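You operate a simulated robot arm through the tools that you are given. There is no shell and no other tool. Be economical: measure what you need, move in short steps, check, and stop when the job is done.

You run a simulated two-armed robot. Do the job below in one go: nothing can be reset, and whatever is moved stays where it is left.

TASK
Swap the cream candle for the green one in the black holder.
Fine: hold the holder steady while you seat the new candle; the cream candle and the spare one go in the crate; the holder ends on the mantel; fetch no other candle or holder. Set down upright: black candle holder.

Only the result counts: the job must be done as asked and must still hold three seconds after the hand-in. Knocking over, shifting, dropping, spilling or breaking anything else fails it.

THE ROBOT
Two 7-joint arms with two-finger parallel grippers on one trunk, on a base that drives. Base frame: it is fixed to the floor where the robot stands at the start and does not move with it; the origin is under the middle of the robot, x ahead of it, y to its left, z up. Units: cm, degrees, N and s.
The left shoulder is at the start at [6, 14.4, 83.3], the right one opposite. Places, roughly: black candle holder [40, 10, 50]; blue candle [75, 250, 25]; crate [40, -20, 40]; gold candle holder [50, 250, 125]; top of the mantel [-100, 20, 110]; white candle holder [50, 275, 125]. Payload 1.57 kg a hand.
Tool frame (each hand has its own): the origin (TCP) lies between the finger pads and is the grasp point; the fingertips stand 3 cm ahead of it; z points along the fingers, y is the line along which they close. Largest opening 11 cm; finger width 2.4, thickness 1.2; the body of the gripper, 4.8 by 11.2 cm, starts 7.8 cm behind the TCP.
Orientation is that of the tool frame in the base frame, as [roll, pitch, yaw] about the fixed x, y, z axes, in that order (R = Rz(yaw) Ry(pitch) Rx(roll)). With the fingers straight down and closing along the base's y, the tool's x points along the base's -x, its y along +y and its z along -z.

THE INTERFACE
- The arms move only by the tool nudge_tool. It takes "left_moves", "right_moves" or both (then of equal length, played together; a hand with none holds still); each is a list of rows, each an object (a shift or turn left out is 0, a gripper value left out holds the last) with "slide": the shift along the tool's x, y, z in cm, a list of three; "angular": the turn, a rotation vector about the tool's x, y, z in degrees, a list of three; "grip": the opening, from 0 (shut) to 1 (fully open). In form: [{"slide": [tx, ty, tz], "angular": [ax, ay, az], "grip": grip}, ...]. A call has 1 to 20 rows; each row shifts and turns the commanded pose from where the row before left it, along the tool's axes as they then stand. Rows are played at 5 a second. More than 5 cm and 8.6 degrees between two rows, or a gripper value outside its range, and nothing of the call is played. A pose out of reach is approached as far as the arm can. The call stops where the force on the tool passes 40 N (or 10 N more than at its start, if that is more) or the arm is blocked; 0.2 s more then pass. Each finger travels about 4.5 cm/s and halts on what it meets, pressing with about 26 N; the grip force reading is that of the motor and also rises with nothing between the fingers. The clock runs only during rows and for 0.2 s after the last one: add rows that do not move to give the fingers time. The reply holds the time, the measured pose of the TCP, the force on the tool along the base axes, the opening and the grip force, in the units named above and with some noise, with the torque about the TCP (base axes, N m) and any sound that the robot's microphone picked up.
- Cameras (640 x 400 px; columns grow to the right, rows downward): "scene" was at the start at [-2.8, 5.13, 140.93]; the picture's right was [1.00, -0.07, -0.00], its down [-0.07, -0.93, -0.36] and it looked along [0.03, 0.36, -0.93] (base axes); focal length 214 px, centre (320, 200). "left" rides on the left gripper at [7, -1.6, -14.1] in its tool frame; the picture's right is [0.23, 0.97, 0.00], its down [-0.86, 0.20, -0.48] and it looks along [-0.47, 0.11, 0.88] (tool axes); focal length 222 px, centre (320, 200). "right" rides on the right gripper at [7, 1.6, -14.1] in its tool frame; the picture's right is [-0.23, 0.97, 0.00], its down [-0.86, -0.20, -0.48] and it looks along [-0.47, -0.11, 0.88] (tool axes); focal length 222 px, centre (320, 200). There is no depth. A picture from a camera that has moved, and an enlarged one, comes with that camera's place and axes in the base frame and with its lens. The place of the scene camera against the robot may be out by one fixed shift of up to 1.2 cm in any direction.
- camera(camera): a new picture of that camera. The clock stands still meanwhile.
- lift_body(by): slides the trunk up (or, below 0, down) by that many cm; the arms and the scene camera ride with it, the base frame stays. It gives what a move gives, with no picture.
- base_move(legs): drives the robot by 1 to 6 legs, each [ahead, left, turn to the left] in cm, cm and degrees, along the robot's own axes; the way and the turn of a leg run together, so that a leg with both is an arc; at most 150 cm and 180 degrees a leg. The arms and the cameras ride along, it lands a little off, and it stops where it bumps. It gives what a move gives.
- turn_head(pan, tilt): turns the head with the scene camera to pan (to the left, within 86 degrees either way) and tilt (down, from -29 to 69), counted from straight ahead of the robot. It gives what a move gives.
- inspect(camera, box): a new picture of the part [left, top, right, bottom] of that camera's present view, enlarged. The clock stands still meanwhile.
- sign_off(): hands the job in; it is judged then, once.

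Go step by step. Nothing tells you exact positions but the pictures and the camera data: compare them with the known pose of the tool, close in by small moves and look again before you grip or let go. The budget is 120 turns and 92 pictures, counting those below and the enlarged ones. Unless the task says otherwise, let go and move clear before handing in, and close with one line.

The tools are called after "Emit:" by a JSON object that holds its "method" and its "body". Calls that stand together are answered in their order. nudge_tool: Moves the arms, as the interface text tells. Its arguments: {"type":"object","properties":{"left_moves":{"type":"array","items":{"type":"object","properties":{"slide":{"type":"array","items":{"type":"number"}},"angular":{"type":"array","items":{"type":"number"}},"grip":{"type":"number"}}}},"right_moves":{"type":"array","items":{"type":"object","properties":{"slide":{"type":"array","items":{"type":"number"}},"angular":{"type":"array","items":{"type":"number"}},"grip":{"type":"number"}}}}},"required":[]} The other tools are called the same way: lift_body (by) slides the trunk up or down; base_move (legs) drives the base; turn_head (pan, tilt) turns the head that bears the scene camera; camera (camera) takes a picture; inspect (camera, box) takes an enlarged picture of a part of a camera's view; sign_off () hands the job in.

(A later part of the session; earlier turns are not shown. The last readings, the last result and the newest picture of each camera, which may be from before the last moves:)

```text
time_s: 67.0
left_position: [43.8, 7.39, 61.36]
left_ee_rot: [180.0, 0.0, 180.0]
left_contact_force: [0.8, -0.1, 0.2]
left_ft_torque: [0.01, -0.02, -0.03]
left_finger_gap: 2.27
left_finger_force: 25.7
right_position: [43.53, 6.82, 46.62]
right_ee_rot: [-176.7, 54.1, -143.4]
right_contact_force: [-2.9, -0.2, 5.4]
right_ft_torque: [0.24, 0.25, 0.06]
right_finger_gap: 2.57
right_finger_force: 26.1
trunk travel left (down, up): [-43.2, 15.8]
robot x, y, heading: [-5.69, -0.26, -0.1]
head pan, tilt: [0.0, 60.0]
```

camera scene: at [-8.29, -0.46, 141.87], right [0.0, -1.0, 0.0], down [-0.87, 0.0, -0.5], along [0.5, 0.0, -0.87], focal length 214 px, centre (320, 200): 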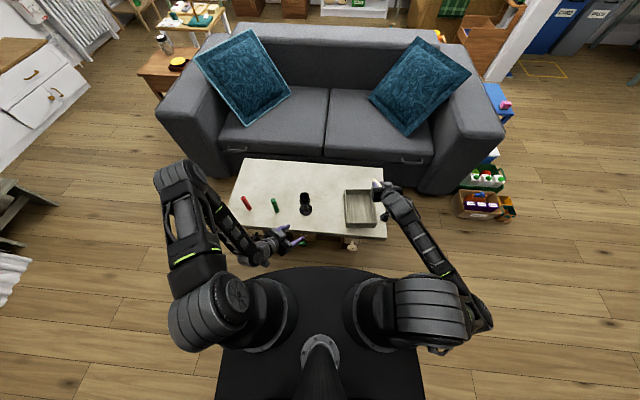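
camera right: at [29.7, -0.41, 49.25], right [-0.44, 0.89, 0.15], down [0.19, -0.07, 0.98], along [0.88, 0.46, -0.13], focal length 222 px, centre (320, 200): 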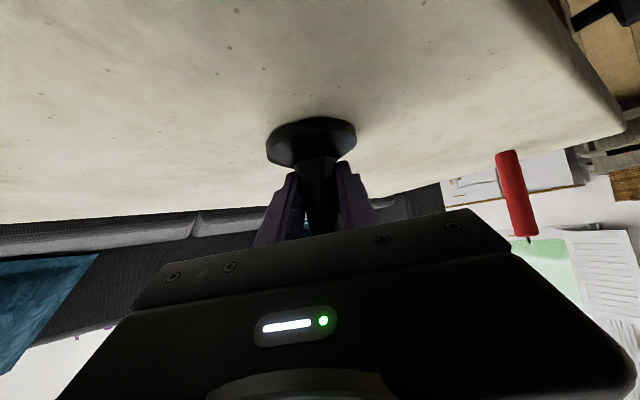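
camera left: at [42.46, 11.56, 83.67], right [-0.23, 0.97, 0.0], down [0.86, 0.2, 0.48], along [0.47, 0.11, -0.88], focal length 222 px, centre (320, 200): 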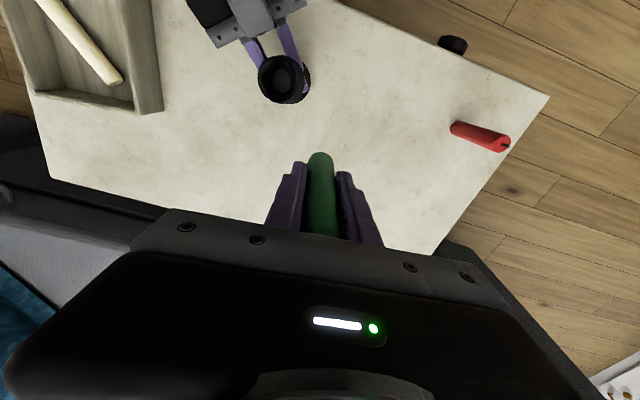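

Emit:
{"method": "nudge_tool", "body": {"left_moves": [{"slide": [0, 0, 0.2]}, {"slide": [0, 0, 0.2]}, {}]}}

```text
time_s: 67.8
left_position: [43.87, 7.36, 60.98]
left_ee_rot: [180.0, 0.1, -180.0]
left_contact_force: [0.6, -1.5, 3.1]
left_ft_torque: [-0.11, -0.07, 0.03]
left_finger_gap: 2.26
left_finger_force: 26.1
right_position: [43.45, 6.79, 46.77]
right_ee_rot: [-176.6, 54.2, -143.4]
right_contact_force: [-0.2, 1.5, 4.6]
right_ft_torque: [0.2, 0.16, 0.0]
right_finger_gap: 2.58
right_finger_force: 26.4
trunk travel left (down, up): [-43.2, 15.8]
robot x, y, heading: [-5.72, -0.07, -0.1]
head pan, tilt: [0.0, 60.0]
```

It's going deeper with only 3 N. Continue down.

Emit:
{"method": "nudge_tool", "body": {"left_moves": [{"slide": [0, -0.05, 0.2]}, {"slide": [0, 0, 0.3]}, {}]}}

```text
time_s: 68.6
left_position: [43.78, 7.36, 60.66]
left_ee_rot: [-179.9, 0.1, 180.0]
left_contact_force: [-2.9, -1.8, 22.7]
left_ft_torque: [-0.14, -0.12, -0.04]
left_finger_gap: 2.28
left_finger_force: 25.9
right_position: [43.35, 6.78, 46.74]
right_ee_rot: [-176.6, 54.0, -143.5]
right_contact_force: [7.8, 4.1, -3.5]
right_ft_torque: [0.39, 0.66, -0.16]
right_finger_gap: 2.58
right_finger_force: 26.1
trunk travel left (down, up): [-43.2, 15.8]
robot x, y, heading: [-5.91, -0.14, 0.4]
head pan, tilt: [0.0, 60.0]
```

Emit:
{"method": "inspect", "body": {"camera": "left", "box": [285, 100, 355, 240]}}

```text
2.86 times, centred on (320, 170) of left
camera zoom: at [36.79, 5.6, 74.67], right [-0.23, 0.97, 0.0], down [0.85, 0.2, 0.48], along [0.47, 0.11, -0.88], focal length 635 px, centre (320, 286)
```

zoom: 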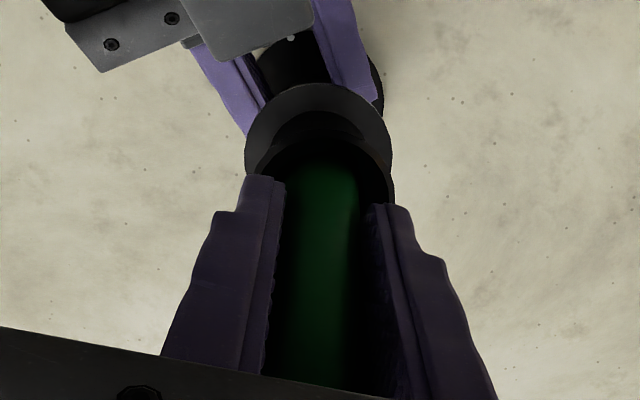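

I'll loosen just enough, slide the fingers up the candle and regrip higher for a fresh push.

Emit:
{"method": "nudge_tool", "body": {"left_moves": [{"slide": [0, 0, -0.2]}, {"grip": 0.24}, {"grip": 0.25}, {}, {"slide": [0, 0, -1]}, {"slide": [0, 0, -1.2]}, {"slide": [0, 0, -1.2]}, {}]}}

Emit:
{"method": "camera", "body": {"camera": "left"}}

Emit:
{"method": "inspect", "body": {"camera": "scene", "box": [280, 170, 340, 220]}}

```text
time_s: 70.4
left_position: [43.6, 7.11, 63.94]
left_ee_rot: [180.0, -0.1, 179.9]
left_contact_force: [0.5, 0.2, 0.0]
left_ft_torque: [0.01, 0.02, 0.0]
left_finger_gap: 2.75
left_finger_force: 0.0
right_position: [43.39, 6.89, 46.75]
right_ee_rot: [-176.6, 54.1, -143.4]
right_contact_force: [-0.5, -1.1, 5.4]
right_ft_torque: [0.24, 0.27, 0.06]
right_finger_gap: 2.56
right_finger_force: 26.5
trunk travel left (down, up): [-43.2, 15.8]
robot x, y, heading: [-6.06, -0.1, 0.2]
head pan, tilt: [0.0, 60.0]
```

```text
23 pictures are left
camera left: at [36.54, 5.42, 78.11], right [-0.23, 0.97, 0.0], down [0.86, 0.2, 0.48], along [0.47, 0.11, -0.88], focal length 222 px, centre (320, 200)
```

left: 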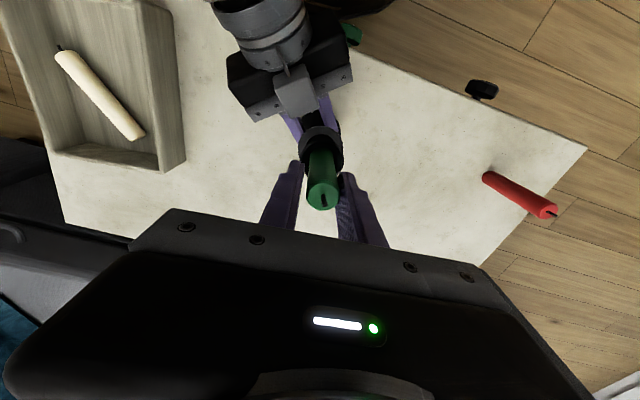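

```text
8.00 times, centred on (310, 195) of scene
camera zoom: at [-2.39, -0.47, 141.87], right [0.0, -1.0, 0.0], down [-0.87, 0.0, -0.5], along [0.5, 0.0, -0.87], focal length 1716 px, centre (400, 240)
```

zoom: 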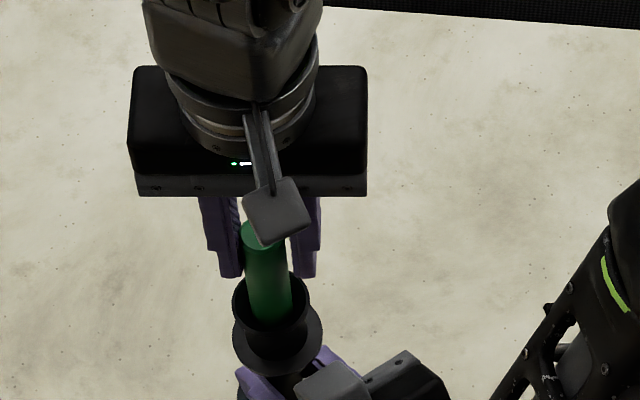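

The candle dropped into the socket: its top is now at z≈63, like the cream one was. I'll regrip and give one gentle push to confirm it's bottomed.

Emit:
{"method": "nudge_tool", "body": {"left_moves": [{"slide": [-0.1, 0.1, 1.3]}, {"grip": 0.15}, {"grip": 0.1}, {"grip": 0.1}, {"slide": [0, 0, 0.2]}, {"slide": [0, 0, 0.2]}, {}]}}

```text
time_s: 72.0
left_position: [44.04, 7.3, 62.4]
left_ee_rot: [-179.9, 0.2, -180.0]
left_contact_force: [-0.1, -1.5, 23.9]
left_ft_torque: [-0.38, -0.03, -0.02]
left_finger_gap: 2.28
left_finger_force: 26.6
right_position: [43.49, 6.85, 46.7]
right_ee_rot: [-176.6, 54.0, -143.3]
right_contact_force: [6.8, 3.0, -4.8]
right_ft_torque: [0.66, 0.13, -0.15]
right_finger_gap: 2.6
right_finger_force: 26.6
trunk travel left (down, up): [-43.2, 15.8]
robot x, y, heading: [-6.08, -0.02, 0.1]
head pan, tilt: [0.0, 60.0]
```

Seated firmly. I'll release the green candle and rise, then release the holder stem and back off.

Emit:
{"method": "nudge_tool", "body": {"left_moves": [{"slide": [0, 0, -0.2]}, {"grip": 0.3}, {"grip": 0.4}, {"grip": 0.5}, {"slide": [0, 0, -3]}, {"slide": [0, 0, -4]}, {"slide": [0, 0, -4]}, {"slide": [0, 0, -4]}, {}]}}

Emit:
{"method": "nudge_tool", "body": {"right_moves": [{"grip": 0.35}, {"grip": 0.5}, {"grip": 0.65}, {"grip": 0.65}, {"slide": [0, 0, -2]}, {"slide": [0, 0, -3]}, {"slide": [0, 0, -3]}, {"slide": [0, 0, -3]}, {"slide": [-2.5, 0, -2]}, {}]}}

Emit:
{"method": "camera", "body": {"camera": "left"}}

```text
time_s: 74.0
left_position: [43.92, 7.37, 77.72]
left_ee_rot: [180.0, 0.0, 180.0]
left_contact_force: [-0.6, -0.3, -0.6]
left_ft_torque: [0.01, 0.0, 0.01]
left_finger_gap: 5.47
left_finger_force: 0.0
right_position: [43.42, 6.82, 46.78]
right_ee_rot: [-176.6, 54.0, -143.3]
right_contact_force: [-2.5, -0.7, 7.0]
right_ft_torque: [0.26, 0.28, 0.07]
right_finger_gap: 2.56
right_finger_force: 26.2
trunk travel left (down, up): [-43.2, 15.8]
robot x, y, heading: [-5.88, 0.17, -0.1]
head pan, tilt: [0.0, 60.0]
```

```text
time_s: 76.2
left_position: [43.87, 7.47, 77.46]
left_ee_rot: [179.9, 0.0, 180.0]
left_contact_force: [0.4, -0.2, 0.9]
left_ft_torque: [0.01, 0.0, 0.0]
left_finger_gap: 5.51
left_finger_force: 0.1
right_position: [35.59, 2.21, 56.43]
right_ee_rot: [-176.6, 54.0, -143.4]
right_contact_force: [-0.3, 0.5, -0.3]
right_ft_torque: [0.0, 0.0, -0.04]
right_finger_gap: 7.15
right_finger_force: 0.1
trunk travel left (down, up): [-43.2, 15.8]
robot x, y, heading: [-6.1, 0.12, -0.1]
head pan, tilt: [0.0, 60.0]
```

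```text
21 pictures are left
camera left: at [36.92, 5.73, 91.65], right [-0.23, 0.97, 0.0], down [0.86, 0.2, 0.48], along [0.47, 0.11, -0.88], focal length 222 px, centre (320, 200)
```

left: 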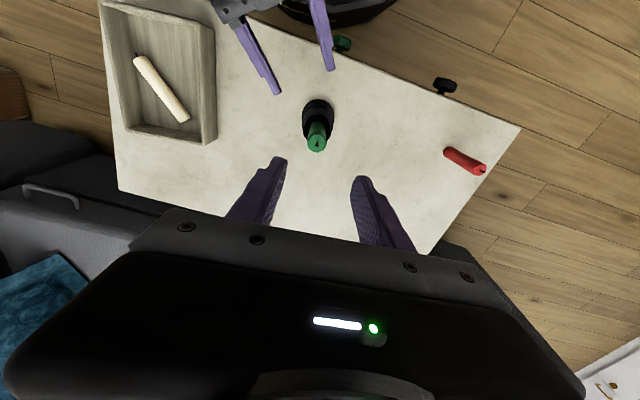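

The holder stands with the green candle seated. Next the red one: I'll back off, strafe left 15 cm and come forward again.

Emit:
{"method": "base_move", "body": {"legs": [[-12, 0, 0], [0, 16, 0], [12, 0, 0]]}}

```text
time_s: 79.3
left_position: [44.27, 22.64, 77.5]
left_ee_rot: [-180.0, -0.1, 179.9]
left_contact_force: [0.1, -0.2, 0.0]
left_ft_torque: [0.01, -0.01, 0.0]
left_finger_gap: 5.51
left_finger_force: 0.2
right_position: [36.13, 17.64, 56.43]
right_ee_rot: [-176.5, 53.9, -143.6]
right_contact_force: [-0.4, 0.7, -0.3]
right_ft_torque: [0.0, -0.04, 0.04]
right_finger_gap: 7.13
right_finger_force: 0.1
trunk travel left (down, up): [-43.2, 15.8]
robot x, y, heading: [-5.62, 15.22, -0.4]
head pan, tilt: [0.0, 60.0]
```

Emit:
{"method": "nudge_tool", "body": {"left_moves": [{"slide": [0, 3.55, 0], "grip": 0.7}, {"slide": [0, 3.55, 0]}, {"slide": [0, 3.55, 0]}, {"slide": [-0.2, 3.55, 0]}, {"slide": [0, 0, 4.5]}, {"slide": [0, 0, 4.5]}, {"slide": [0, 0, 4.5]}, {}]}}

Emit:
{"method": "camera", "body": {"camera": "left"}}

```text
time_s: 81.1
left_position: [44.31, 36.81, 63.71]
left_ee_rot: [179.9, 0.0, 179.8]
left_contact_force: [0.7, -0.1, 0.2]
left_ft_torque: [0.0, 0.0, -0.01]
left_finger_gap: 7.67
left_finger_force: 0.1
right_position: [35.92, 17.65, 56.42]
right_ee_rot: [-176.6, 54.0, -143.4]
right_contact_force: [0.4, -0.7, -0.3]
right_ft_torque: [0.03, 0.01, -0.03]
right_finger_gap: 7.17
right_finger_force: 0.1
trunk travel left (down, up): [-43.2, 15.8]
robot x, y, heading: [-5.47, 15.48, -0.2]
head pan, tilt: [0.0, 60.0]
```

```text
20 pictures are left
camera left: at [37.22, 35.13, 77.77], right [-0.23, 0.97, 0.0], down [0.86, 0.2, 0.48], along [0.47, 0.11, -0.88], focal length 222 px, centre (320, 200)
```

left: 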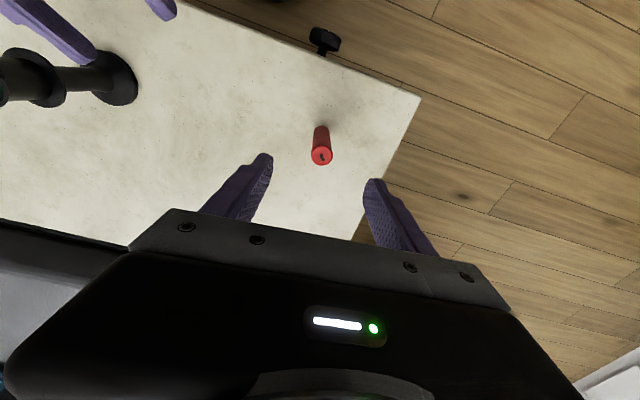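

Emit:
{"method": "nudge_tool", "body": {"left_moves": [{"slide": [-0.4, 0.15, 4]}, {"slide": [0, 0, 4]}, {"slide": [0, 0, 4]}, {"slide": [0, 0, 1.5]}, {"grip": 0.4}, {"grip": 0.1}, {"grip": 0.1}, {"grip": 0.1}, {"grip": 0.1}, {"slide": [0, 0, -2]}, {"slide": [0, 0, -4]}, {"slide": [0, 0, -4]}, {"slide": [0, 0, -4]}, {"slide": [0, 0, -4]}, {"slide": [0, 0, -4]}, {}]}}

Emit:
{"method": "camera", "body": {"camera": "left"}}

```text
time_s: 84.5
left_position: [44.54, 37.26, 72.7]
left_ee_rot: [-180.0, 0.0, 180.0]
left_contact_force: [-0.5, -0.3, 0.1]
left_ft_torque: [0.01, 0.02, 0.0]
left_finger_gap: 2.31
left_finger_force: 25.8
right_position: [35.97, 17.74, 56.27]
right_ee_rot: [-176.5, 54.1, -143.5]
right_contact_force: [0.2, 0.0, -0.2]
right_ft_torque: [0.01, -0.01, -0.02]
right_finger_gap: 7.13
right_finger_force: 0.1
trunk travel left (down, up): [-43.2, 15.8]
robot x, y, heading: [-5.18, 15.66, -0.2]
head pan, tilt: [0.0, 60.0]
```

```text
19 pictures are left
camera left: at [37.55, 35.48, 86.84], right [-0.22, 0.97, 0.0], down [0.86, 0.2, 0.48], along [0.47, 0.11, -0.88], focal length 222 px, centre (320, 200)
```

left: 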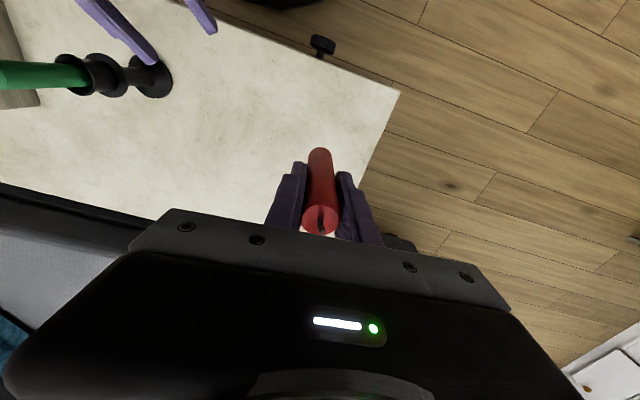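

Red is held. I'll back off, strafe right to the crate clear of the holder, and move the right hand aside.

Emit:
{"method": "base_move", "body": {"legs": [[-13, 0, 0], [0, -44, 0]]}}

Emit:
{"method": "nudge_tool", "body": {"right_moves": [{"slide": [0.06, -3.37, -2.7]}, {"slide": [0.06, -3.37, -2.7]}, {"slide": [0.06, -3.37, -2.7]}, {}]}}

Emit:
{"method": "camera", "body": {"camera": "scene"}}

```text
time_s: 88.1
left_position: [31.01, -6.79, 72.62]
left_ee_rot: [180.0, 0.0, -180.0]
left_contact_force: [0.1, -1.1, 0.2]
left_ft_torque: [-0.01, 0.0, -0.02]
left_finger_gap: 2.27
left_finger_force: 26.0
right_position: [22.49, -26.56, 56.48]
right_ee_rot: [-176.6, 54.0, -143.4]
right_contact_force: [0.3, 0.2, 1.1]
right_ft_torque: [0.01, -0.03, 0.0]
right_finger_gap: 7.16
right_finger_force: 0.0
trunk travel left (down, up): [-43.2, 15.8]
robot x, y, heading: [-18.87, -29.32, 0.1]
head pan, tilt: [0.0, 60.0]
```

```text
time_s: 89.1
left_position: [30.95, -6.84, 72.56]
left_ee_rot: [-180.0, 0.1, -180.0]
left_contact_force: [0.0, 0.2, -0.5]
left_ft_torque: [0.0, -0.02, 0.03]
left_finger_gap: 2.3
left_finger_force: 25.9
right_position: [22.58, -38.72, 61.18]
right_ee_rot: [-176.6, 54.0, -143.4]
right_contact_force: [-0.3, 0.8, 0.6]
right_ft_torque: [0.04, -0.01, -0.04]
right_finger_gap: 7.17
right_finger_force: 0.0
trunk travel left (down, up): [-43.2, 15.8]
robot x, y, heading: [-19.14, -28.48, -0.2]
head pan, tilt: [0.0, 60.0]
```

```text
18 pictures are left
camera scene: at [-15.65, -29.2, 141.86], right [0.0, -1.0, 0.0], down [-0.87, 0.0, -0.5], along [0.5, 0.0, -0.87], focal length 214 px, centre (320, 200)
```

scene: 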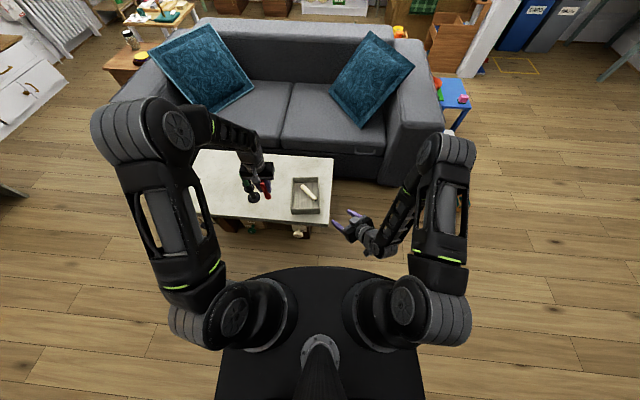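

Emit:
{"method": "base_move", "body": {"legs": [[8, 0, 0]]}}

Emit:
{"method": "nudge_tool", "body": {"left_moves": [{"slide": [-1.2, -3.2, 0]}, {"slide": [-1.2, -3.2, 0]}, {"slide": [-1.2, -3.2, 0]}, {"angular": [0, -8, 0]}, {"angular": [0, -8, 0]}, {"angular": [0, -8, 0]}, {"angular": [0, -8, 0]}, {"angular": [0, -8, 0]}, {}]}}

Emit:
{"method": "camera", "body": {"camera": "left"}}

```text
time_s: 90.1
left_position: [39.31, -6.78, 72.67]
left_ee_rot: [-179.9, -0.1, -179.9]
left_contact_force: [-0.3, 0.6, -0.8]
left_ft_torque: [0.02, 0.0, -0.04]
left_finger_gap: 2.26
left_finger_force: 26.5
right_position: [30.99, -38.63, 61.33]
right_ee_rot: [-176.8, 54.0, -143.2]
right_contact_force: [0.6, -0.8, 0.8]
right_ft_torque: [-0.05, 0.01, 0.01]
right_finger_gap: 7.16
right_finger_force: 0.1
trunk travel left (down, up): [-43.2, 15.8]
robot x, y, heading: [-11.11, -28.78, -0.1]
head pan, tilt: [0.0, 60.0]
```

```text
time_s: 92.1
left_position: [42.96, -16.41, 72.73]
left_ee_rot: [-179.9, 40.1, -179.9]
left_contact_force: [0.1, 0.0, -0.7]
left_ft_torque: [0.01, 0.03, 0.0]
left_finger_gap: 2.25
left_finger_force: 26.0
right_position: [30.92, -38.87, 61.29]
right_ee_rot: [-176.6, 54.0, -143.3]
right_contact_force: [-0.9, 0.7, -0.5]
right_ft_torque: [0.0, 0.0, 0.01]
right_finger_gap: 7.16
right_finger_force: 0.1
trunk travel left (down, up): [-43.2, 15.8]
robot x, y, heading: [-10.82, -29.08, -0.2]
head pan, tilt: [0.0, 60.0]
```

```text
17 pictures are left
camera left: at [28.41, -18.15, 79.06], right [-0.17, 0.97, -0.15], down [0.35, 0.2, 0.92], along [0.92, 0.11, -0.37], focal length 222 px, centre (320, 200)
```

left: 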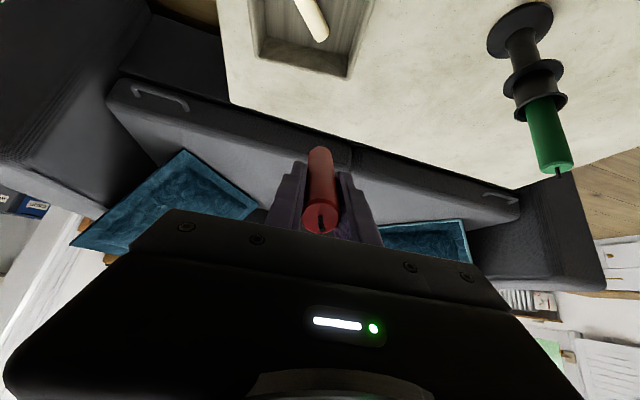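

Emit:
{"method": "nudge_tool", "body": {"left_moves": [{"slide": [2.89, -0.12, 3.68]}, {"slide": [2.89, -0.12, 3.68]}, {"slide": [2.89, -0.12, 3.68]}, {"slide": [2.89, -0.12, 3.68]}, {}]}}

Emit:
{"method": "camera", "body": {"camera": "left"}}

```text
time_s: 93.3
left_position: [43.08, -16.32, 53.95]
left_ee_rot: [180.0, 40.0, 180.0]
left_contact_force: [0.5, -0.2, 0.3]
left_ft_torque: [0.0, 0.0, 0.0]
left_finger_gap: 2.24
left_finger_force: 26.0
right_position: [30.87, -38.72, 61.19]
right_ee_rot: [-176.6, 54.0, -143.3]
right_contact_force: [0.2, -0.6, -0.9]
right_ft_torque: [0.04, -0.01, 0.0]
right_finger_gap: 7.17
right_finger_force: 0.1
trunk travel left (down, up): [-43.2, 15.8]
robot x, y, heading: [-10.74, -28.88, 0.3]
head pan, tilt: [0.0, 60.0]
```

```text
16 pictures are left
camera left: at [28.64, -18.09, 60.35], right [-0.17, 0.97, -0.15], down [0.35, 0.2, 0.92], along [0.92, 0.11, -0.37], focal length 222 px, centre (320, 200)
```

left: 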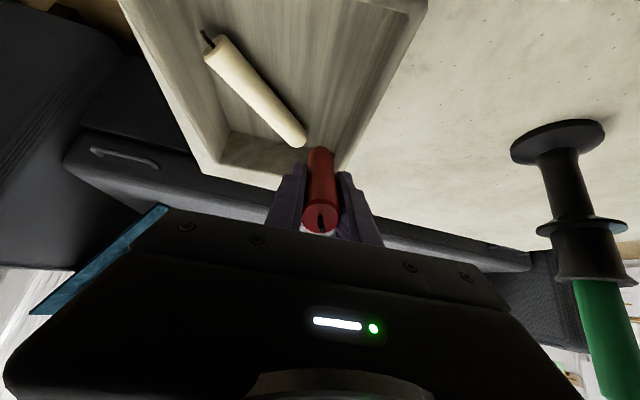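

Emit:
{"method": "nudge_tool", "body": {"left_moves": [{"slide": [1.1, 0, 1.3]}, {"slide": [0.9, 0, 1.1]}, {"slide": [0.4, 0, 0.5]}, {}]}}

```text
time_s: 94.0
left_position: [43.7, -16.57, 51.38]
left_ee_rot: [179.9, 40.9, -179.9]
left_contact_force: [-7.3, 0.9, 24.8]
left_ft_torque: [0.57, -0.04, 0.16]
left_finger_gap: 2.27
left_finger_force: 26.3
right_position: [30.77, -38.8, 61.39]
right_ee_rot: [-176.6, 54.1, -143.2]
right_contact_force: [0.4, -0.8, -0.4]
right_ft_torque: [0.01, -0.03, 0.04]
right_finger_gap: 7.16
right_finger_force: 0.0
trunk travel left (down, up): [-43.2, 15.8]
robot x, y, heading: [-10.59, -28.56, 0.2]
head pan, tilt: [0.0, 60.0]
stopped in row 3 (left hand): the force on the tool passed its limit (the readings are from after the stop); the commanded pose is now the measured one
```

The left finger met the left rim. I'll lift, shift 1.3 cm inward and continue.

Emit:
{"method": "nudge_tool", "body": {"left_moves": [{"slide": [-0.8, 0, -0.9]}, {"slide": [0, -1.4, 0]}, {"slide": [0.8, 0, 0.9]}, {}]}}

Emit:
{"method": "camera", "body": {"camera": "left"}}

```text
time_s: 95.0
left_position: [43.53, -18.04, 51.03]
left_ee_rot: [180.0, 40.4, -180.0]
left_contact_force: [-0.3, 0.3, -0.7]
left_ft_torque: [-0.01, 0.03, 0.0]
left_finger_gap: 2.28
left_finger_force: 25.9
right_position: [30.88, -38.6, 61.25]
right_ee_rot: [-176.6, 54.0, -143.3]
right_contact_force: [-0.9, 1.1, -0.1]
right_ft_torque: [-0.02, 0.01, 0.04]
right_finger_gap: 7.18
right_finger_force: 0.1
trunk travel left (down, up): [-43.2, 15.8]
robot x, y, heading: [-10.66, -28.77, 0.0]
head pan, tilt: [0.0, 60.0]
```

```text
15 pictures are left
camera left: at [28.97, -19.79, 57.28], right [-0.17, 0.97, -0.15], down [0.34, 0.2, 0.92], along [0.92, 0.11, -0.37], focal length 222 px, centre (320, 200)
```

left: 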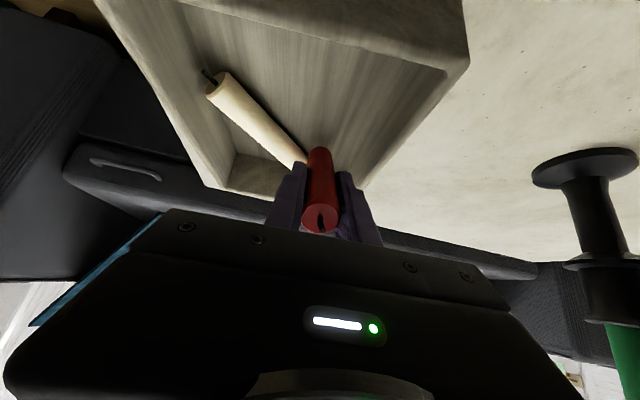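

Emit:
{"method": "nudge_tool", "body": {"left_moves": [{"slide": [0.4, 0, 0.46]}, {"slide": [0.3, 0, 0.35]}, {}]}}

```text
time_s: 95.8
left_position: [43.4, -18.12, 49.86]
left_ee_rot: [179.9, 40.5, -180.0]
left_contact_force: [-1.0, -2.1, 12.2]
left_ft_torque: [-0.13, -0.53, -0.15]
left_finger_gap: 2.29
left_finger_force: 26.5
right_position: [30.86, -38.67, 61.31]
right_ee_rot: [-176.6, 54.1, -143.3]
right_contact_force: [0.3, -0.2, -0.5]
right_ft_torque: [-0.01, 0.01, 0.01]
right_finger_gap: 7.16
right_finger_force: 0.1
trunk travel left (down, up): [-43.2, 15.8]
robot x, y, heading: [-10.68, -28.78, -0.0]
head pan, tilt: [0.0, 60.0]
```

Candle tip rests on the floor of the crate. I'll open a little and lift straight up.

Emit:
{"method": "nudge_tool", "body": {"left_moves": [{"grip": 0.24}, {"grip": 0.28}, {"grip": 0.3}, {}, {"slide": [-0.64, 0, -0.77]}, {"slide": [-1.3, 0, -1.5]}, {"slide": [-2.6, 0, -3]}, {"slide": [-2.6, 0, -3]}, {"slide": [-2.6, 0, -3]}, {"slide": [-2.6, 0, -3]}, {}]}}

Emit:
{"method": "camera", "body": {"camera": "left"}}

```text
time_s: 98.2
left_position: [43.39, -17.86, 69.1]
left_ee_rot: [179.9, 40.5, -179.9]
left_contact_force: [-0.5, -0.2, -0.1]
left_ft_torque: [0.02, -0.03, -0.01]
left_finger_gap: 3.29
left_finger_force: 0.1
right_position: [30.86, -38.67, 61.24]
right_ee_rot: [-176.5, 54.0, -143.4]
right_contact_force: [0.4, 0.0, 0.3]
right_ft_torque: [0.0, 0.02, 0.04]
right_finger_gap: 7.15
right_finger_force: 0.1
trunk travel left (down, up): [-43.2, 15.8]
robot x, y, heading: [-10.67, -28.41, 0.3]
head pan, tilt: [0.0, 60.0]
```

```text
14 pictures are left
camera left: at [28.91, -19.54, 75.32], right [-0.17, 0.97, -0.15], down [0.34, 0.2, 0.92], along [0.92, 0.11, -0.37], focal length 222 px, centre (320, 200)
```

left: 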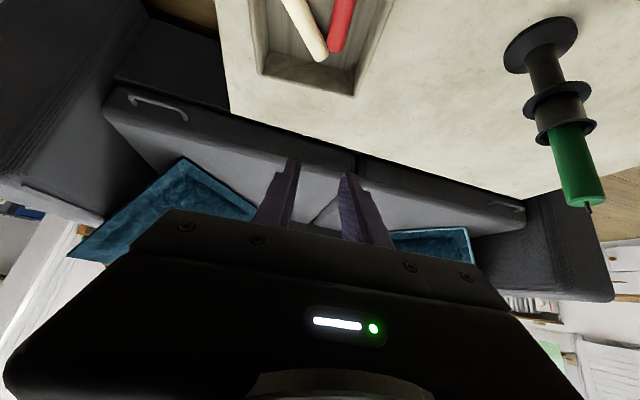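

Both spare candles lie in the crate. Next I'll raise the left hand, drive back in front of the holder and approach the stem with the right hand.

Emit:
{"method": "nudge_tool", "body": {"left_moves": [{"slide": [-2.6, 0, -3]}, {"slide": [-2.6, 0, -3]}, {"slide": [-2.6, 0, -3]}, {"slide": [-2.6, 0, -3]}, {}]}}

Emit:
{"method": "base_move", "body": {"legs": [[0, 28.6, 0]]}}

```text
time_s: 99.5
left_position: [43.87, -18.05, 84.76]
left_ee_rot: [180.0, 40.5, -179.9]
left_contact_force: [-0.4, -0.6, -0.9]
left_ft_torque: [0.04, -0.02, 0.02]
left_finger_gap: 3.31
left_finger_force: 0.2
right_position: [30.94, -38.69, 61.29]
right_ee_rot: [-176.6, 54.0, -143.3]
right_contact_force: [0.1, 0.6, 0.6]
right_ft_torque: [0.01, 0.01, 0.04]
right_finger_gap: 7.14
right_finger_force: 0.0
trunk travel left (down, up): [-43.2, 15.8]
robot x, y, heading: [-10.56, -28.79, -0.0]
head pan, tilt: [0.0, 60.0]
```

```text
time_s: 101.5
left_position: [44.02, 11.0, 84.52]
left_ee_rot: [180.0, 40.5, 179.6]
left_contact_force: [1.0, 0.5, 0.3]
left_ft_torque: [-0.02, -0.02, -0.03]
left_finger_gap: 3.3
left_finger_force: 0.0
right_position: [30.99, -9.38, 61.29]
right_ee_rot: [-176.6, 54.0, -143.8]
right_contact_force: [0.2, -0.2, 0.2]
right_ft_torque: [-0.02, -0.02, -0.01]
right_finger_gap: 7.14
right_finger_force: 0.1
trunk travel left (down, up): [-43.2, 15.8]
robot x, y, heading: [-10.62, 0.79, -0.6]
head pan, tilt: [0.0, 60.0]
```

Emit:
{"method": "nudge_tool", "body": {"right_moves": [{"slide": [0, 3.6, 0]}, {"slide": [0, 3.6, 0]}, {"slide": [-0.3, 0, 4]}, {"slide": [0, 0, 4]}, {"slide": [0, 0, 3.5]}, {}]}}

Emit:
{"method": "camera", "body": {"camera": "right"}}

```text
time_s: 102.9
left_position: [44.15, 11.0, 84.58]
left_ee_rot: [179.9, 40.6, 179.6]
left_contact_force: [-1.1, 0.0, 0.5]
left_ft_torque: [0.01, 0.01, -0.01]
left_finger_gap: 3.3
left_finger_force: 0.1
right_position: [34.84, 1.48, 54.49]
right_ee_rot: [-176.6, 54.1, -143.8]
right_contact_force: [-0.4, -0.1, 0.6]
right_ft_torque: [0.02, 0.01, 0.0]
right_finger_gap: 7.16
right_finger_force: 0.1
trunk travel left (down, up): [-43.2, 15.8]
robot x, y, heading: [-10.89, 0.72, -0.5]
head pan, tilt: [0.0, 60.0]
```

```text
13 pictures are left
camera right: at [21.07, -5.6, 57.02], right [-0.43, 0.89, 0.15], down [0.19, -0.07, 0.98], along [0.88, 0.45, -0.13], focal length 222 px, centre (320, 200)
```

right: 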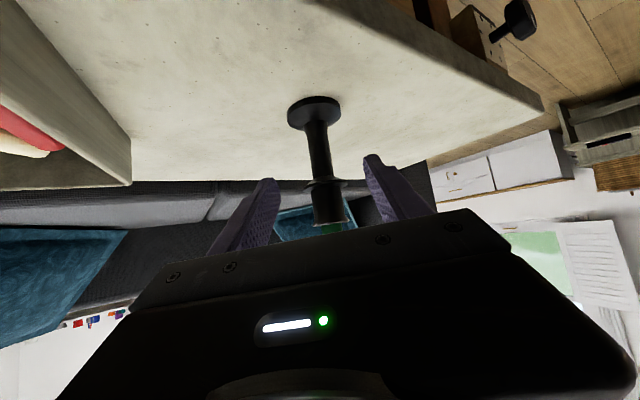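

Emit:
{"method": "nudge_tool", "body": {"right_moves": [{"slide": [0, 0, 3]}, {"slide": [0, 0, 3]}, {"slide": [0, 0, 3]}, {"slide": [0.4, 0, 2]}, {"slide": [0, 0, 1.7]}, {}]}}

Emit:
{"method": "camera", "body": {"camera": "right"}}

```text
time_s: 104.3
left_position: [44.15, 11.04, 84.63]
left_ee_rot: [179.9, 40.5, 179.7]
left_contact_force: [-0.4, -0.8, -0.2]
left_ft_torque: [0.0, 0.06, 0.0]
left_finger_gap: 3.28
left_finger_force: 0.1
right_position: [43.35, 6.96, 46.84]
right_ee_rot: [-176.6, 54.0, -143.9]
right_contact_force: [-0.4, 0.4, -0.4]
right_ft_torque: [-0.04, -0.01, 0.0]
right_finger_gap: 7.15
right_finger_force: 0.1
trunk travel left (down, up): [-43.2, 15.8]
robot x, y, heading: [-10.89, 0.47, -0.5]
head pan, tilt: [0.0, 60.0]
```

```text
12 pictures are left
camera right: at [29.61, -0.25, 49.39], right [-0.43, 0.89, 0.15], down [0.19, -0.08, 0.98], along [0.88, 0.45, -0.13], focal length 222 px, centre (320, 200)
```

right: 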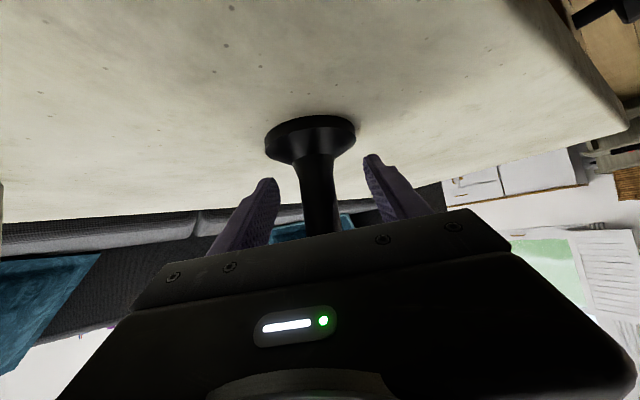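

Emit:
{"method": "nudge_tool", "body": {"right_moves": [{"grip": 0.45}, {"grip": 0.3}, {"grip": 0.2}, {"grip": 0.1}, {"grip": 0.05}, {"grip": 0.05}, {}, {"slide": [-0.81, 0, -0.587]}, {"slide": [-2.4, -0.1, -1.76]}, {"slide": [-2.4, -0.1, -1.76]}, {"slide": [-2.4, -0.1, -1.76]}, {}]}}

Emit:
{"method": "camera", "body": {"camera": "right"}}

```text
time_s: 106.9
left_position: [44.11, 11.05, 84.5]
left_ee_rot: [179.9, 40.5, 179.6]
left_contact_force: [-0.5, -0.4, -0.2]
left_ft_torque: [-0.02, -0.03, -0.01]
left_finger_gap: 3.28
left_finger_force: 0.0
right_position: [43.3, 6.96, 56.69]
right_ee_rot: [-176.6, 54.0, -143.8]
right_contact_force: [0.4, 0.6, -4.9]
right_ft_torque: [-0.03, 0.03, 0.0]
right_finger_gap: 2.54
right_finger_force: 26.0
trunk travel left (down, up): [-43.2, 15.8]
robot x, y, heading: [-10.88, 0.75, -0.5]
head pan, tilt: [0.0, 60.0]
```

```text
11 pictures are left
camera right: at [29.47, -0.08, 59.3], right [-0.43, 0.89, 0.15], down [0.19, -0.07, 0.98], along [0.88, 0.45, -0.14], focal length 222 px, centre (320, 200)
```

right: 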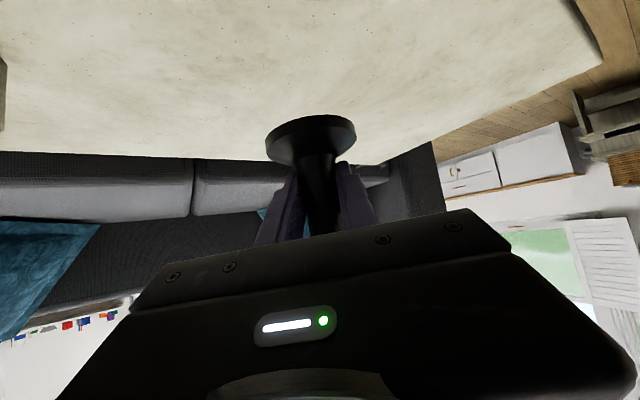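

The holder is lifted cleanly. I'll move the left hand aside and look behind before driving to the mantel.

Emit:
{"method": "nudge_tool", "body": {"left_moves": [{"slide": [0, 4, 0]}, {"slide": [0, 4, 0]}, {"slide": [0, 4, 0]}, {"slide": [0, 4, 0]}, {}]}}

Emit:
{"method": "turn_head", "body": {"pan": 86, "tilt": 30}}

Emit:
{"method": "camera", "body": {"camera": "scene"}}

```text
time_s: 108.1
left_position: [44.14, 26.77, 84.34]
left_ee_rot: [179.9, 40.5, 179.6]
left_contact_force: [-0.1, 0.2, 0.0]
left_ft_torque: [0.02, 0.01, 0.0]
left_finger_gap: 3.3
left_finger_force: 0.0
right_position: [43.28, 6.99, 56.68]
right_ee_rot: [-176.6, 54.0, -143.9]
right_contact_force: [-0.4, 0.6, -5.0]
right_ft_torque: [-0.03, 0.05, -0.04]
right_finger_gap: 2.59
right_finger_force: 26.1
trunk travel left (down, up): [-43.2, 15.8]
robot x, y, heading: [-10.64, 0.66, -0.3]
head pan, tilt: [0.0, 60.0]
```

```text
time_s: 109.7
left_position: [44.24, 26.9, 84.42]
left_ee_rot: [179.9, 40.5, 179.6]
left_contact_force: [0.0, -1.1, 0.4]
left_ft_torque: [0.02, 0.0, -0.01]
left_finger_gap: 3.3
left_finger_force: 0.2
right_position: [43.29, 7.13, 56.72]
right_ee_rot: [-176.6, 54.0, -143.8]
right_contact_force: [-0.5, 0.7, -4.9]
right_ft_torque: [-0.01, 0.02, 0.02]
right_finger_gap: 2.54
right_finger_force: 25.5
trunk travel left (down, up): [-43.2, 15.8]
robot x, y, heading: [-10.72, 0.86, -0.3]
head pan, tilt: [85.9, 30.0]
```

```text
10 pictures are left
camera scene: at [-13.19, 9.42, 146.07], right [1.0, -0.08, 0.0], down [-0.04, -0.5, -0.87], along [0.07, 0.86, -0.5], focal length 214 px, centre (320, 200)
```

scene: 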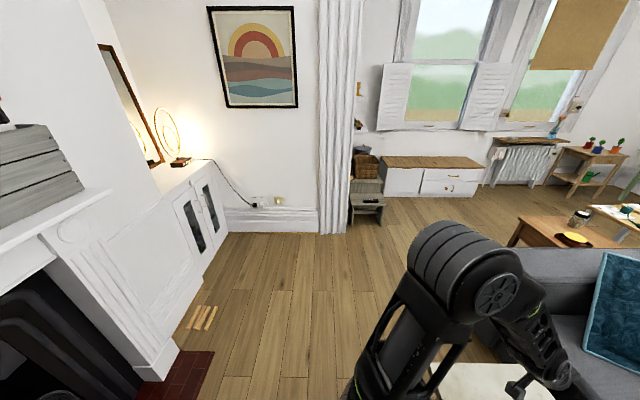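

The mantel shelf front is at x≈-83, with a planter at its far (+y) end. I'll raise the trunk and the holder while still facing the table, then turn.

Emit:
{"method": "lift_body", "body": {"by": 15.5}}

Emit:
{"method": "nudge_tool", "body": {"right_moves": [{"slide": [-3.9, -0.17, -2.82]}, {"slide": [-3.9, -0.17, -2.82]}, {"slide": [-3.9, -0.17, -2.82]}, {"slide": [-3.9, -0.17, -2.82]}, {"slide": [-3.9, -0.17, -2.82]}, {"slide": [-3.9, -0.17, -2.82]}, {}]}}

```text
time_s: 111.5
left_position: [44.11, 26.88, 99.97]
left_ee_rot: [180.0, 40.5, 179.6]
left_contact_force: [-0.5, 0.1, -0.3]
left_ft_torque: [0.01, 0.02, 0.02]
left_finger_gap: 3.33
left_finger_force: 0.1
right_position: [43.34, 7.01, 72.15]
right_ee_rot: [-176.5, 54.0, -143.8]
right_contact_force: [-0.2, -0.4, -4.5]
right_ft_torque: [0.0, 0.03, 0.0]
right_finger_gap: 2.55
right_finger_force: 25.7
trunk travel left (down, up): [-58.7, 0.3]
robot x, y, heading: [-10.79, 1.01, -0.6]
head pan, tilt: [85.9, 30.0]
```

```text
time_s: 113.1
left_position: [44.34, 26.85, 99.77]
left_ee_rot: [179.9, 40.4, 179.6]
left_contact_force: [0.3, -0.1, -1.2]
left_ft_torque: [0.02, 0.01, -0.01]
left_finger_gap: 3.29
left_finger_force: 0.0
right_position: [43.52, 6.98, 101.31]
right_ee_rot: [-176.8, 53.9, -143.8]
right_contact_force: [0.4, 0.2, -5.7]
right_ft_torque: [-0.03, 0.0, 0.0]
right_finger_gap: 2.57
right_finger_force: 26.1
trunk travel left (down, up): [-58.7, 0.3]
robot x, y, heading: [-10.65, 1.06, -0.4]
head pan, tilt: [85.9, 30.0]
```

Emit:
{"method": "nudge_tool", "body": {"right_moves": [{"slide": [-3.9, -0.17, -2.82]}, {"slide": [-3.9, -0.17, -2.82]}, {"slide": [-3.9, -0.17, -2.82]}, {"slide": [-3.9, -0.17, -2.82]}, {"slide": [-3.9, -0.17, -2.82]}, {}]}}

```text
time_s: 114.5
left_position: [44.23, 26.92, 99.91]
left_ee_rot: [180.0, 40.5, 179.6]
left_contact_force: [0.3, -0.4, -0.2]
left_ft_torque: [0.02, 0.02, 0.0]
left_finger_gap: 3.3
left_finger_force: 0.0
right_position: [43.11, 7.28, 125.11]
right_ee_rot: [-176.7, 53.9, -143.8]
right_contact_force: [-0.2, 0.2, -5.8]
right_ft_torque: [-0.04, 0.02, 0.01]
right_finger_gap: 2.59
right_finger_force: 26.6
trunk travel left (down, up): [-58.7, 0.3]
robot x, y, heading: [-10.81, 0.75, -0.4]
head pan, tilt: [85.9, 30.0]
```

Emit:
{"method": "nudge_tool", "body": {"left_moves": [{"angular": [0, 8, 0]}, {"angular": [0, 8, 0]}, {"angular": [0, 8, 0]}, {"angular": [0, 8, 0]}, {"angular": [0, 8, 0]}, {"slide": [4.6, 1, 0]}, {"slide": [4.6, 1, 0]}, {"slide": [4.6, 1, 0]}, {"slide": [4.6, 1, 0]}, {"slide": [4.6, 1, 0]}, {}]}}

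Emit:
{"method": "base_move", "body": {"legs": [[0, 0, 90], [0, 0, 90]]}}

Emit:
{"method": "turn_head", "body": {"pan": 0, "tilt": 25}}

Emit:
{"method": "camera", "body": {"camera": "scene"}}

```text
time_s: 116.9
left_position: [21.24, 32.24, 99.67]
left_ee_rot: [180.0, 0.4, 179.5]
left_contact_force: [0.1, 0.1, -0.1]
left_ft_torque: [0.01, 0.05, -0.01]
left_finger_gap: 3.31
left_finger_force: 0.1
right_position: [43.18, 7.27, 125.07]
right_ee_rot: [-176.7, 54.1, -143.8]
right_contact_force: [1.4, 0.7, -4.1]
right_ft_torque: [-0.01, 0.04, 0.03]
right_finger_gap: 2.59
right_finger_force: 25.6
trunk travel left (down, up): [-58.7, 0.3]
robot x, y, heading: [-10.57, 0.94, -0.3]
head pan, tilt: [85.9, 30.0]
```

```text
time_s: 125.0
left_position: [-41.59, -31.64, 99.63]
left_ee_rot: [-180.0, 0.5, 1.6]
left_contact_force: [0.0, 0.7, 0.2]
left_ft_torque: [-0.04, -0.03, 0.03]
left_finger_gap: 3.3
left_finger_force: 0.2
right_position: [-64.4, -7.39, 125.19]
right_ee_rot: [-176.6, 54.0, 38.3]
right_contact_force: [-0.8, 0.2, -4.5]
right_ft_torque: [0.05, -0.03, 0.01]
right_finger_gap: 2.56
right_finger_force: 25.8
trunk travel left (down, up): [-58.7, 0.3]
robot x, y, heading: [-10.55, 0.46, -178.5]
head pan, tilt: [85.9, 30.0]
```

```text
time_s: 126.6
left_position: [-41.66, -31.75, 99.67]
left_ee_rot: [-180.0, 0.5, 1.6]
left_contact_force: [-0.4, -0.9, -0.2]
left_ft_torque: [-0.01, 0.01, -0.01]
left_finger_gap: 3.3
left_finger_force: 0.1
right_position: [-64.4, -7.57, 125.11]
right_ee_rot: [-176.6, 54.1, 38.3]
right_contact_force: [-0.8, -0.2, -4.8]
right_ft_torque: [0.0, 0.03, -0.01]
right_finger_gap: 2.56
right_finger_force: 25.5
trunk travel left (down, up): [-58.7, 0.3]
robot x, y, heading: [-10.97, 0.84, -178.5]
head pan, tilt: [0.0, 25.0]
```

```text
9 pictures are left
camera scene: at [-17.22, 0.18, 162.37], right [-0.03, 1.0, 0.0], down [0.42, 0.01, -0.91], along [-0.91, -0.03, -0.42], focal length 214 px, centre (320, 200)
```

scene: 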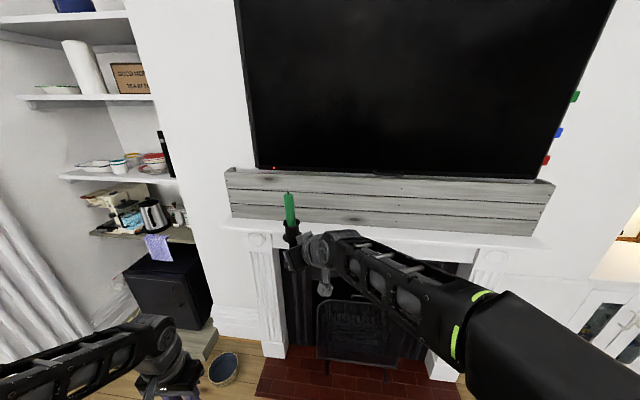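

A long wooden planter takes up the back of the mantel; only a strip of shelf in front is free. Enlarge to measure it.

Emit:
{"method": "inspect", "body": {"camera": "scene", "box": [210, 150, 410, 275]}}

Emit:
{"method": "inspect", "body": {"camera": "scene", "box": [400, 160, 580, 272]}}

```text
3.20 times, centred on (310, 212) of scene
camera zoom: at [-17.22, 0.18, 162.37], right [-0.03, 1.0, 0.0], down [0.42, 0.01, -0.91], along [-0.91, -0.03, -0.42], focal length 686 px, centre (352, 160)
```

zoom: 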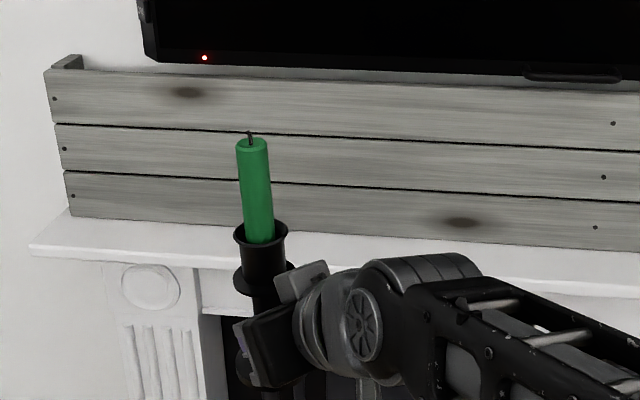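

```text
3.56 times, centred on (490, 216) of scene
camera zoom: at [-17.22, 0.18, 162.37], right [-0.03, 1.0, 0.0], down [0.42, 0.01, -0.91], along [-0.91, -0.03, -0.42], focal length 763 px, centre (-284, 143)
```

zoom: 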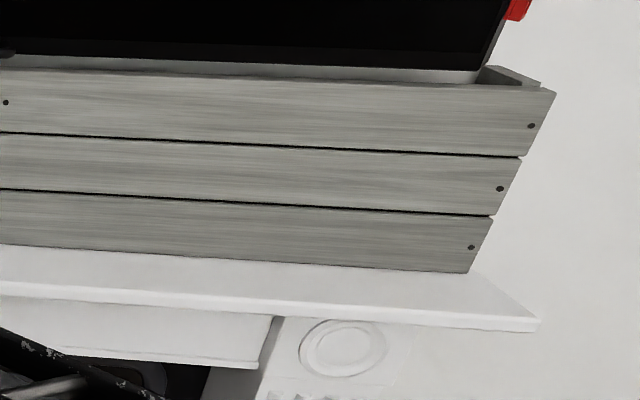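

The free strip on the mantel is about 9.5 cm deep, front edge at x≈-94 near y=8. I'll strafe and drive forward to bring the holder just short of its place.

Emit:
{"method": "base_move", "body": {"legs": [[0, -16, 0], [28, 0, 0]]}}

Emit:
{"method": "camera", "body": {"camera": "right"}}

Emit:
{"method": "camera", "body": {"camera": "scene"}}

```text
time_s: 129.6
left_position: [-69.56, -16.39, 99.55]
left_ee_rot: [180.0, 0.5, 1.7]
left_contact_force: [-0.8, 0.3, -0.7]
left_ft_torque: [-0.01, 0.0, -0.02]
left_finger_gap: 3.3
left_finger_force: 0.0
right_position: [-92.25, 7.86, 124.89]
right_ee_rot: [-176.7, 53.9, 38.1]
right_contact_force: [-0.5, 0.0, -4.8]
right_ft_torque: [0.01, -0.04, 0.03]
right_finger_gap: 2.57
right_finger_force: 25.8
trunk travel left (down, up): [-58.7, 0.3]
robot x, y, heading: [-38.57, 16.28, -178.2]
head pan, tilt: [0.0, 25.0]
```

```text
6 pictures are left
camera right: at [-78.58, 15.48, 127.6], right [0.46, -0.87, 0.15], down [-0.19, 0.07, 0.98], along [-0.87, -0.48, -0.14], focal length 222 px, centre (320, 200)
```

right: 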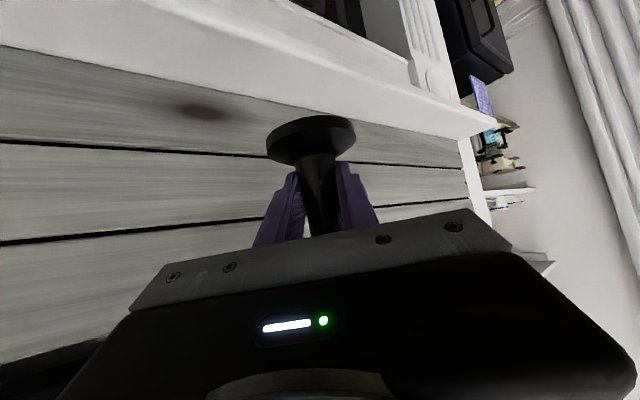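

```text
5 pictures are left
camera scene: at [-45.22, 15.55, 162.36], right [-0.03, 1.0, 0.0], down [0.42, 0.01, -0.91], along [-0.91, -0.03, -0.42], focal length 214 px, centre (320, 200)
```

scene: 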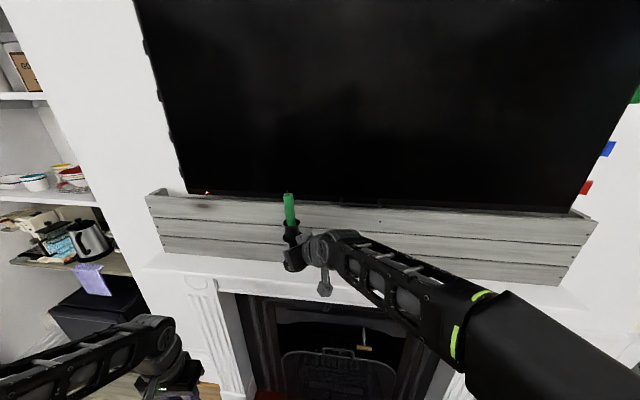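

Emit:
{"method": "inspect", "body": {"camera": "right", "box": [120, 0, 440, 180]}}

```text
2.00 times, centred on (280, 90) of right
camera zoom: at [-78.58, 15.48, 127.6], right [0.46, -0.87, 0.15], down [-0.19, 0.07, 0.98], along [-0.87, -0.48, -0.14], focal length 444 px, centre (400, 420)
```

zoom: 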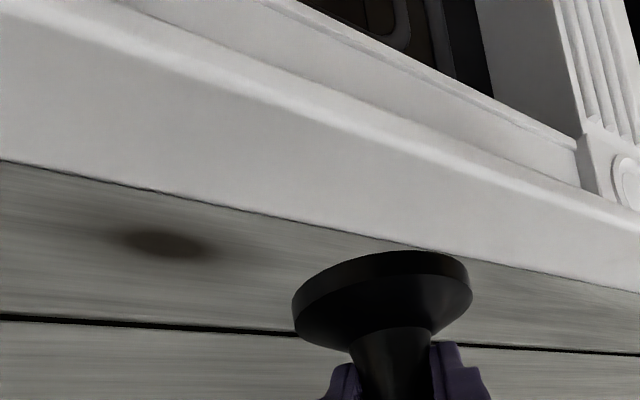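

The strip is about 8.5 cm deep (x -96 to -104.5 near y≈5) and the foot is 6.9 cm across. I'll move over its centre and lower partway.

Emit:
{"method": "nudge_tool", "body": {"right_moves": [{"slide": [-1.2, -1.13, 1.72]}, {"slide": [-1.2, -1.13, 1.72]}, {"slide": [-1.2, -1.13, 1.72]}, {"slide": [2.0, 0.09, 1.5]}, {"slide": [2.0, 0.09, 1.5]}, {}]}}

Emit:
{"method": "inspect", "body": {"camera": "right", "box": [120, 0, 440, 180]}}

```text
time_s: 130.9
left_position: [-69.33, -16.35, 99.77]
left_ee_rot: [-180.0, 0.5, 1.8]
left_contact_force: [0.4, 0.5, 0.0]
left_ft_torque: [-0.03, 0.02, 0.03]
left_finger_gap: 3.33
left_finger_force: 0.1
right_position: [-99.57, 6.61, 120.33]
right_ee_rot: [-176.5, 54.0, 38.3]
right_contact_force: [0.6, -0.1, -5.5]
right_ft_torque: [0.0, -0.03, 0.0]
right_finger_gap: 2.57
right_finger_force: 25.8
trunk travel left (down, up): [-58.7, 0.3]
robot x, y, heading: [-38.51, 16.3, -178.2]
head pan, tilt: [0.0, 25.0]
```

```text
2.00 times, centred on (280, 90) of right
camera zoom: at [-85.76, 14.37, 122.87], right [0.46, -0.87, 0.15], down [-0.19, 0.07, 0.98], along [-0.87, -0.48, -0.13], focal length 444 px, centre (400, 420)
```

zoom: 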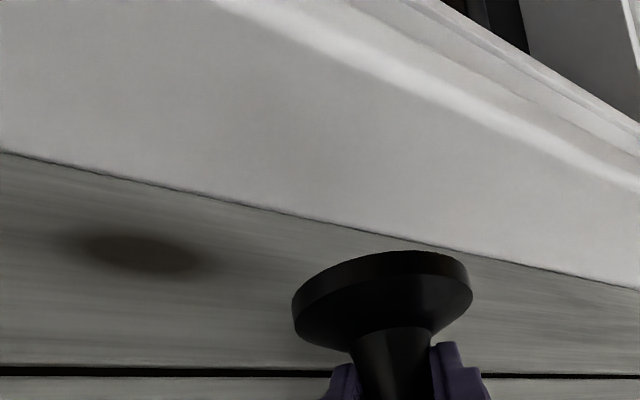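

The foot is centred on the strip. Lowering further with force checks.

Emit:
{"method": "nudge_tool", "body": {"right_moves": [{"slide": [-0.09, -0.12, 0.13]}, {"slide": [1.6, 0.07, 1.18]}, {"slide": [1.6, 0.07, 1.18]}, {}]}}

```text
time_s: 131.9
left_position: [-69.47, -16.32, 99.69]
left_ee_rot: [-180.0, 0.5, 1.7]
left_contact_force: [-0.4, -0.5, 0.2]
left_ft_torque: [0.0, -0.01, 0.0]
left_finger_gap: 3.28
left_finger_force: 0.1
right_position: [-99.69, 6.84, 116.22]
right_ee_rot: [-176.7, 54.0, 38.3]
right_contact_force: [0.2, -0.6, -4.9]
right_ft_torque: [0.04, -0.02, -0.01]
right_finger_gap: 2.57
right_finger_force: 26.1
trunk travel left (down, up): [-58.7, 0.3]
robot x, y, heading: [-38.97, 16.48, -178.4]
head pan, tilt: [0.0, 25.0]
```

Emit:
{"method": "nudge_tool", "body": {"right_moves": [{"slide": [0.32, 0.01, 0.24]}, {"slide": [0.24, 0.01, 0.18]}, {}]}}

```text
time_s: 132.8
left_position: [-69.44, -16.31, 99.64]
left_ee_rot: [-179.9, 0.5, 1.5]
left_contact_force: [-0.2, 0.3, 0.7]
left_ft_torque: [-0.03, 0.0, 0.0]
left_finger_gap: 3.3
left_finger_force: 0.1
right_position: [-99.63, 6.95, 115.31]
right_ee_rot: [-176.7, 54.0, 38.3]
right_contact_force: [-0.3, -0.4, -4.5]
right_ft_torque: [0.02, -0.02, 0.01]
right_finger_gap: 2.59
right_finger_force: 26.3
trunk travel left (down, up): [-58.7, 0.3]
robot x, y, heading: [-38.56, 15.78, -178.3]
head pan, tilt: [0.0, 25.0]
```

Still hanging free; continue in small steps.

Emit:
{"method": "nudge_tool", "body": {"right_moves": [{"slide": [0.24, 0.01, 0.18]}, {"slide": [0.24, 0.01, 0.18]}, {}]}}

```text
time_s: 133.6
left_position: [-69.39, -16.4, 99.68]
left_ee_rot: [-180.0, 0.6, 1.7]
left_contact_force: [0.0, -0.1, 0.5]
left_ft_torque: [-0.01, 0.01, 0.01]
left_finger_gap: 3.29
left_finger_force: 0.1
right_position: [-99.49, 6.98, 114.79]
right_ee_rot: [-176.5, 53.9, 38.2]
right_contact_force: [0.5, -0.7, -5.4]
right_ft_torque: [0.06, 0.0, -0.03]
right_finger_gap: 2.6
right_finger_force: 25.9
trunk travel left (down, up): [-58.7, 0.3]
robot x, y, heading: [-38.98, 15.98, -178.4]
head pan, tilt: [0.0, 25.0]
```

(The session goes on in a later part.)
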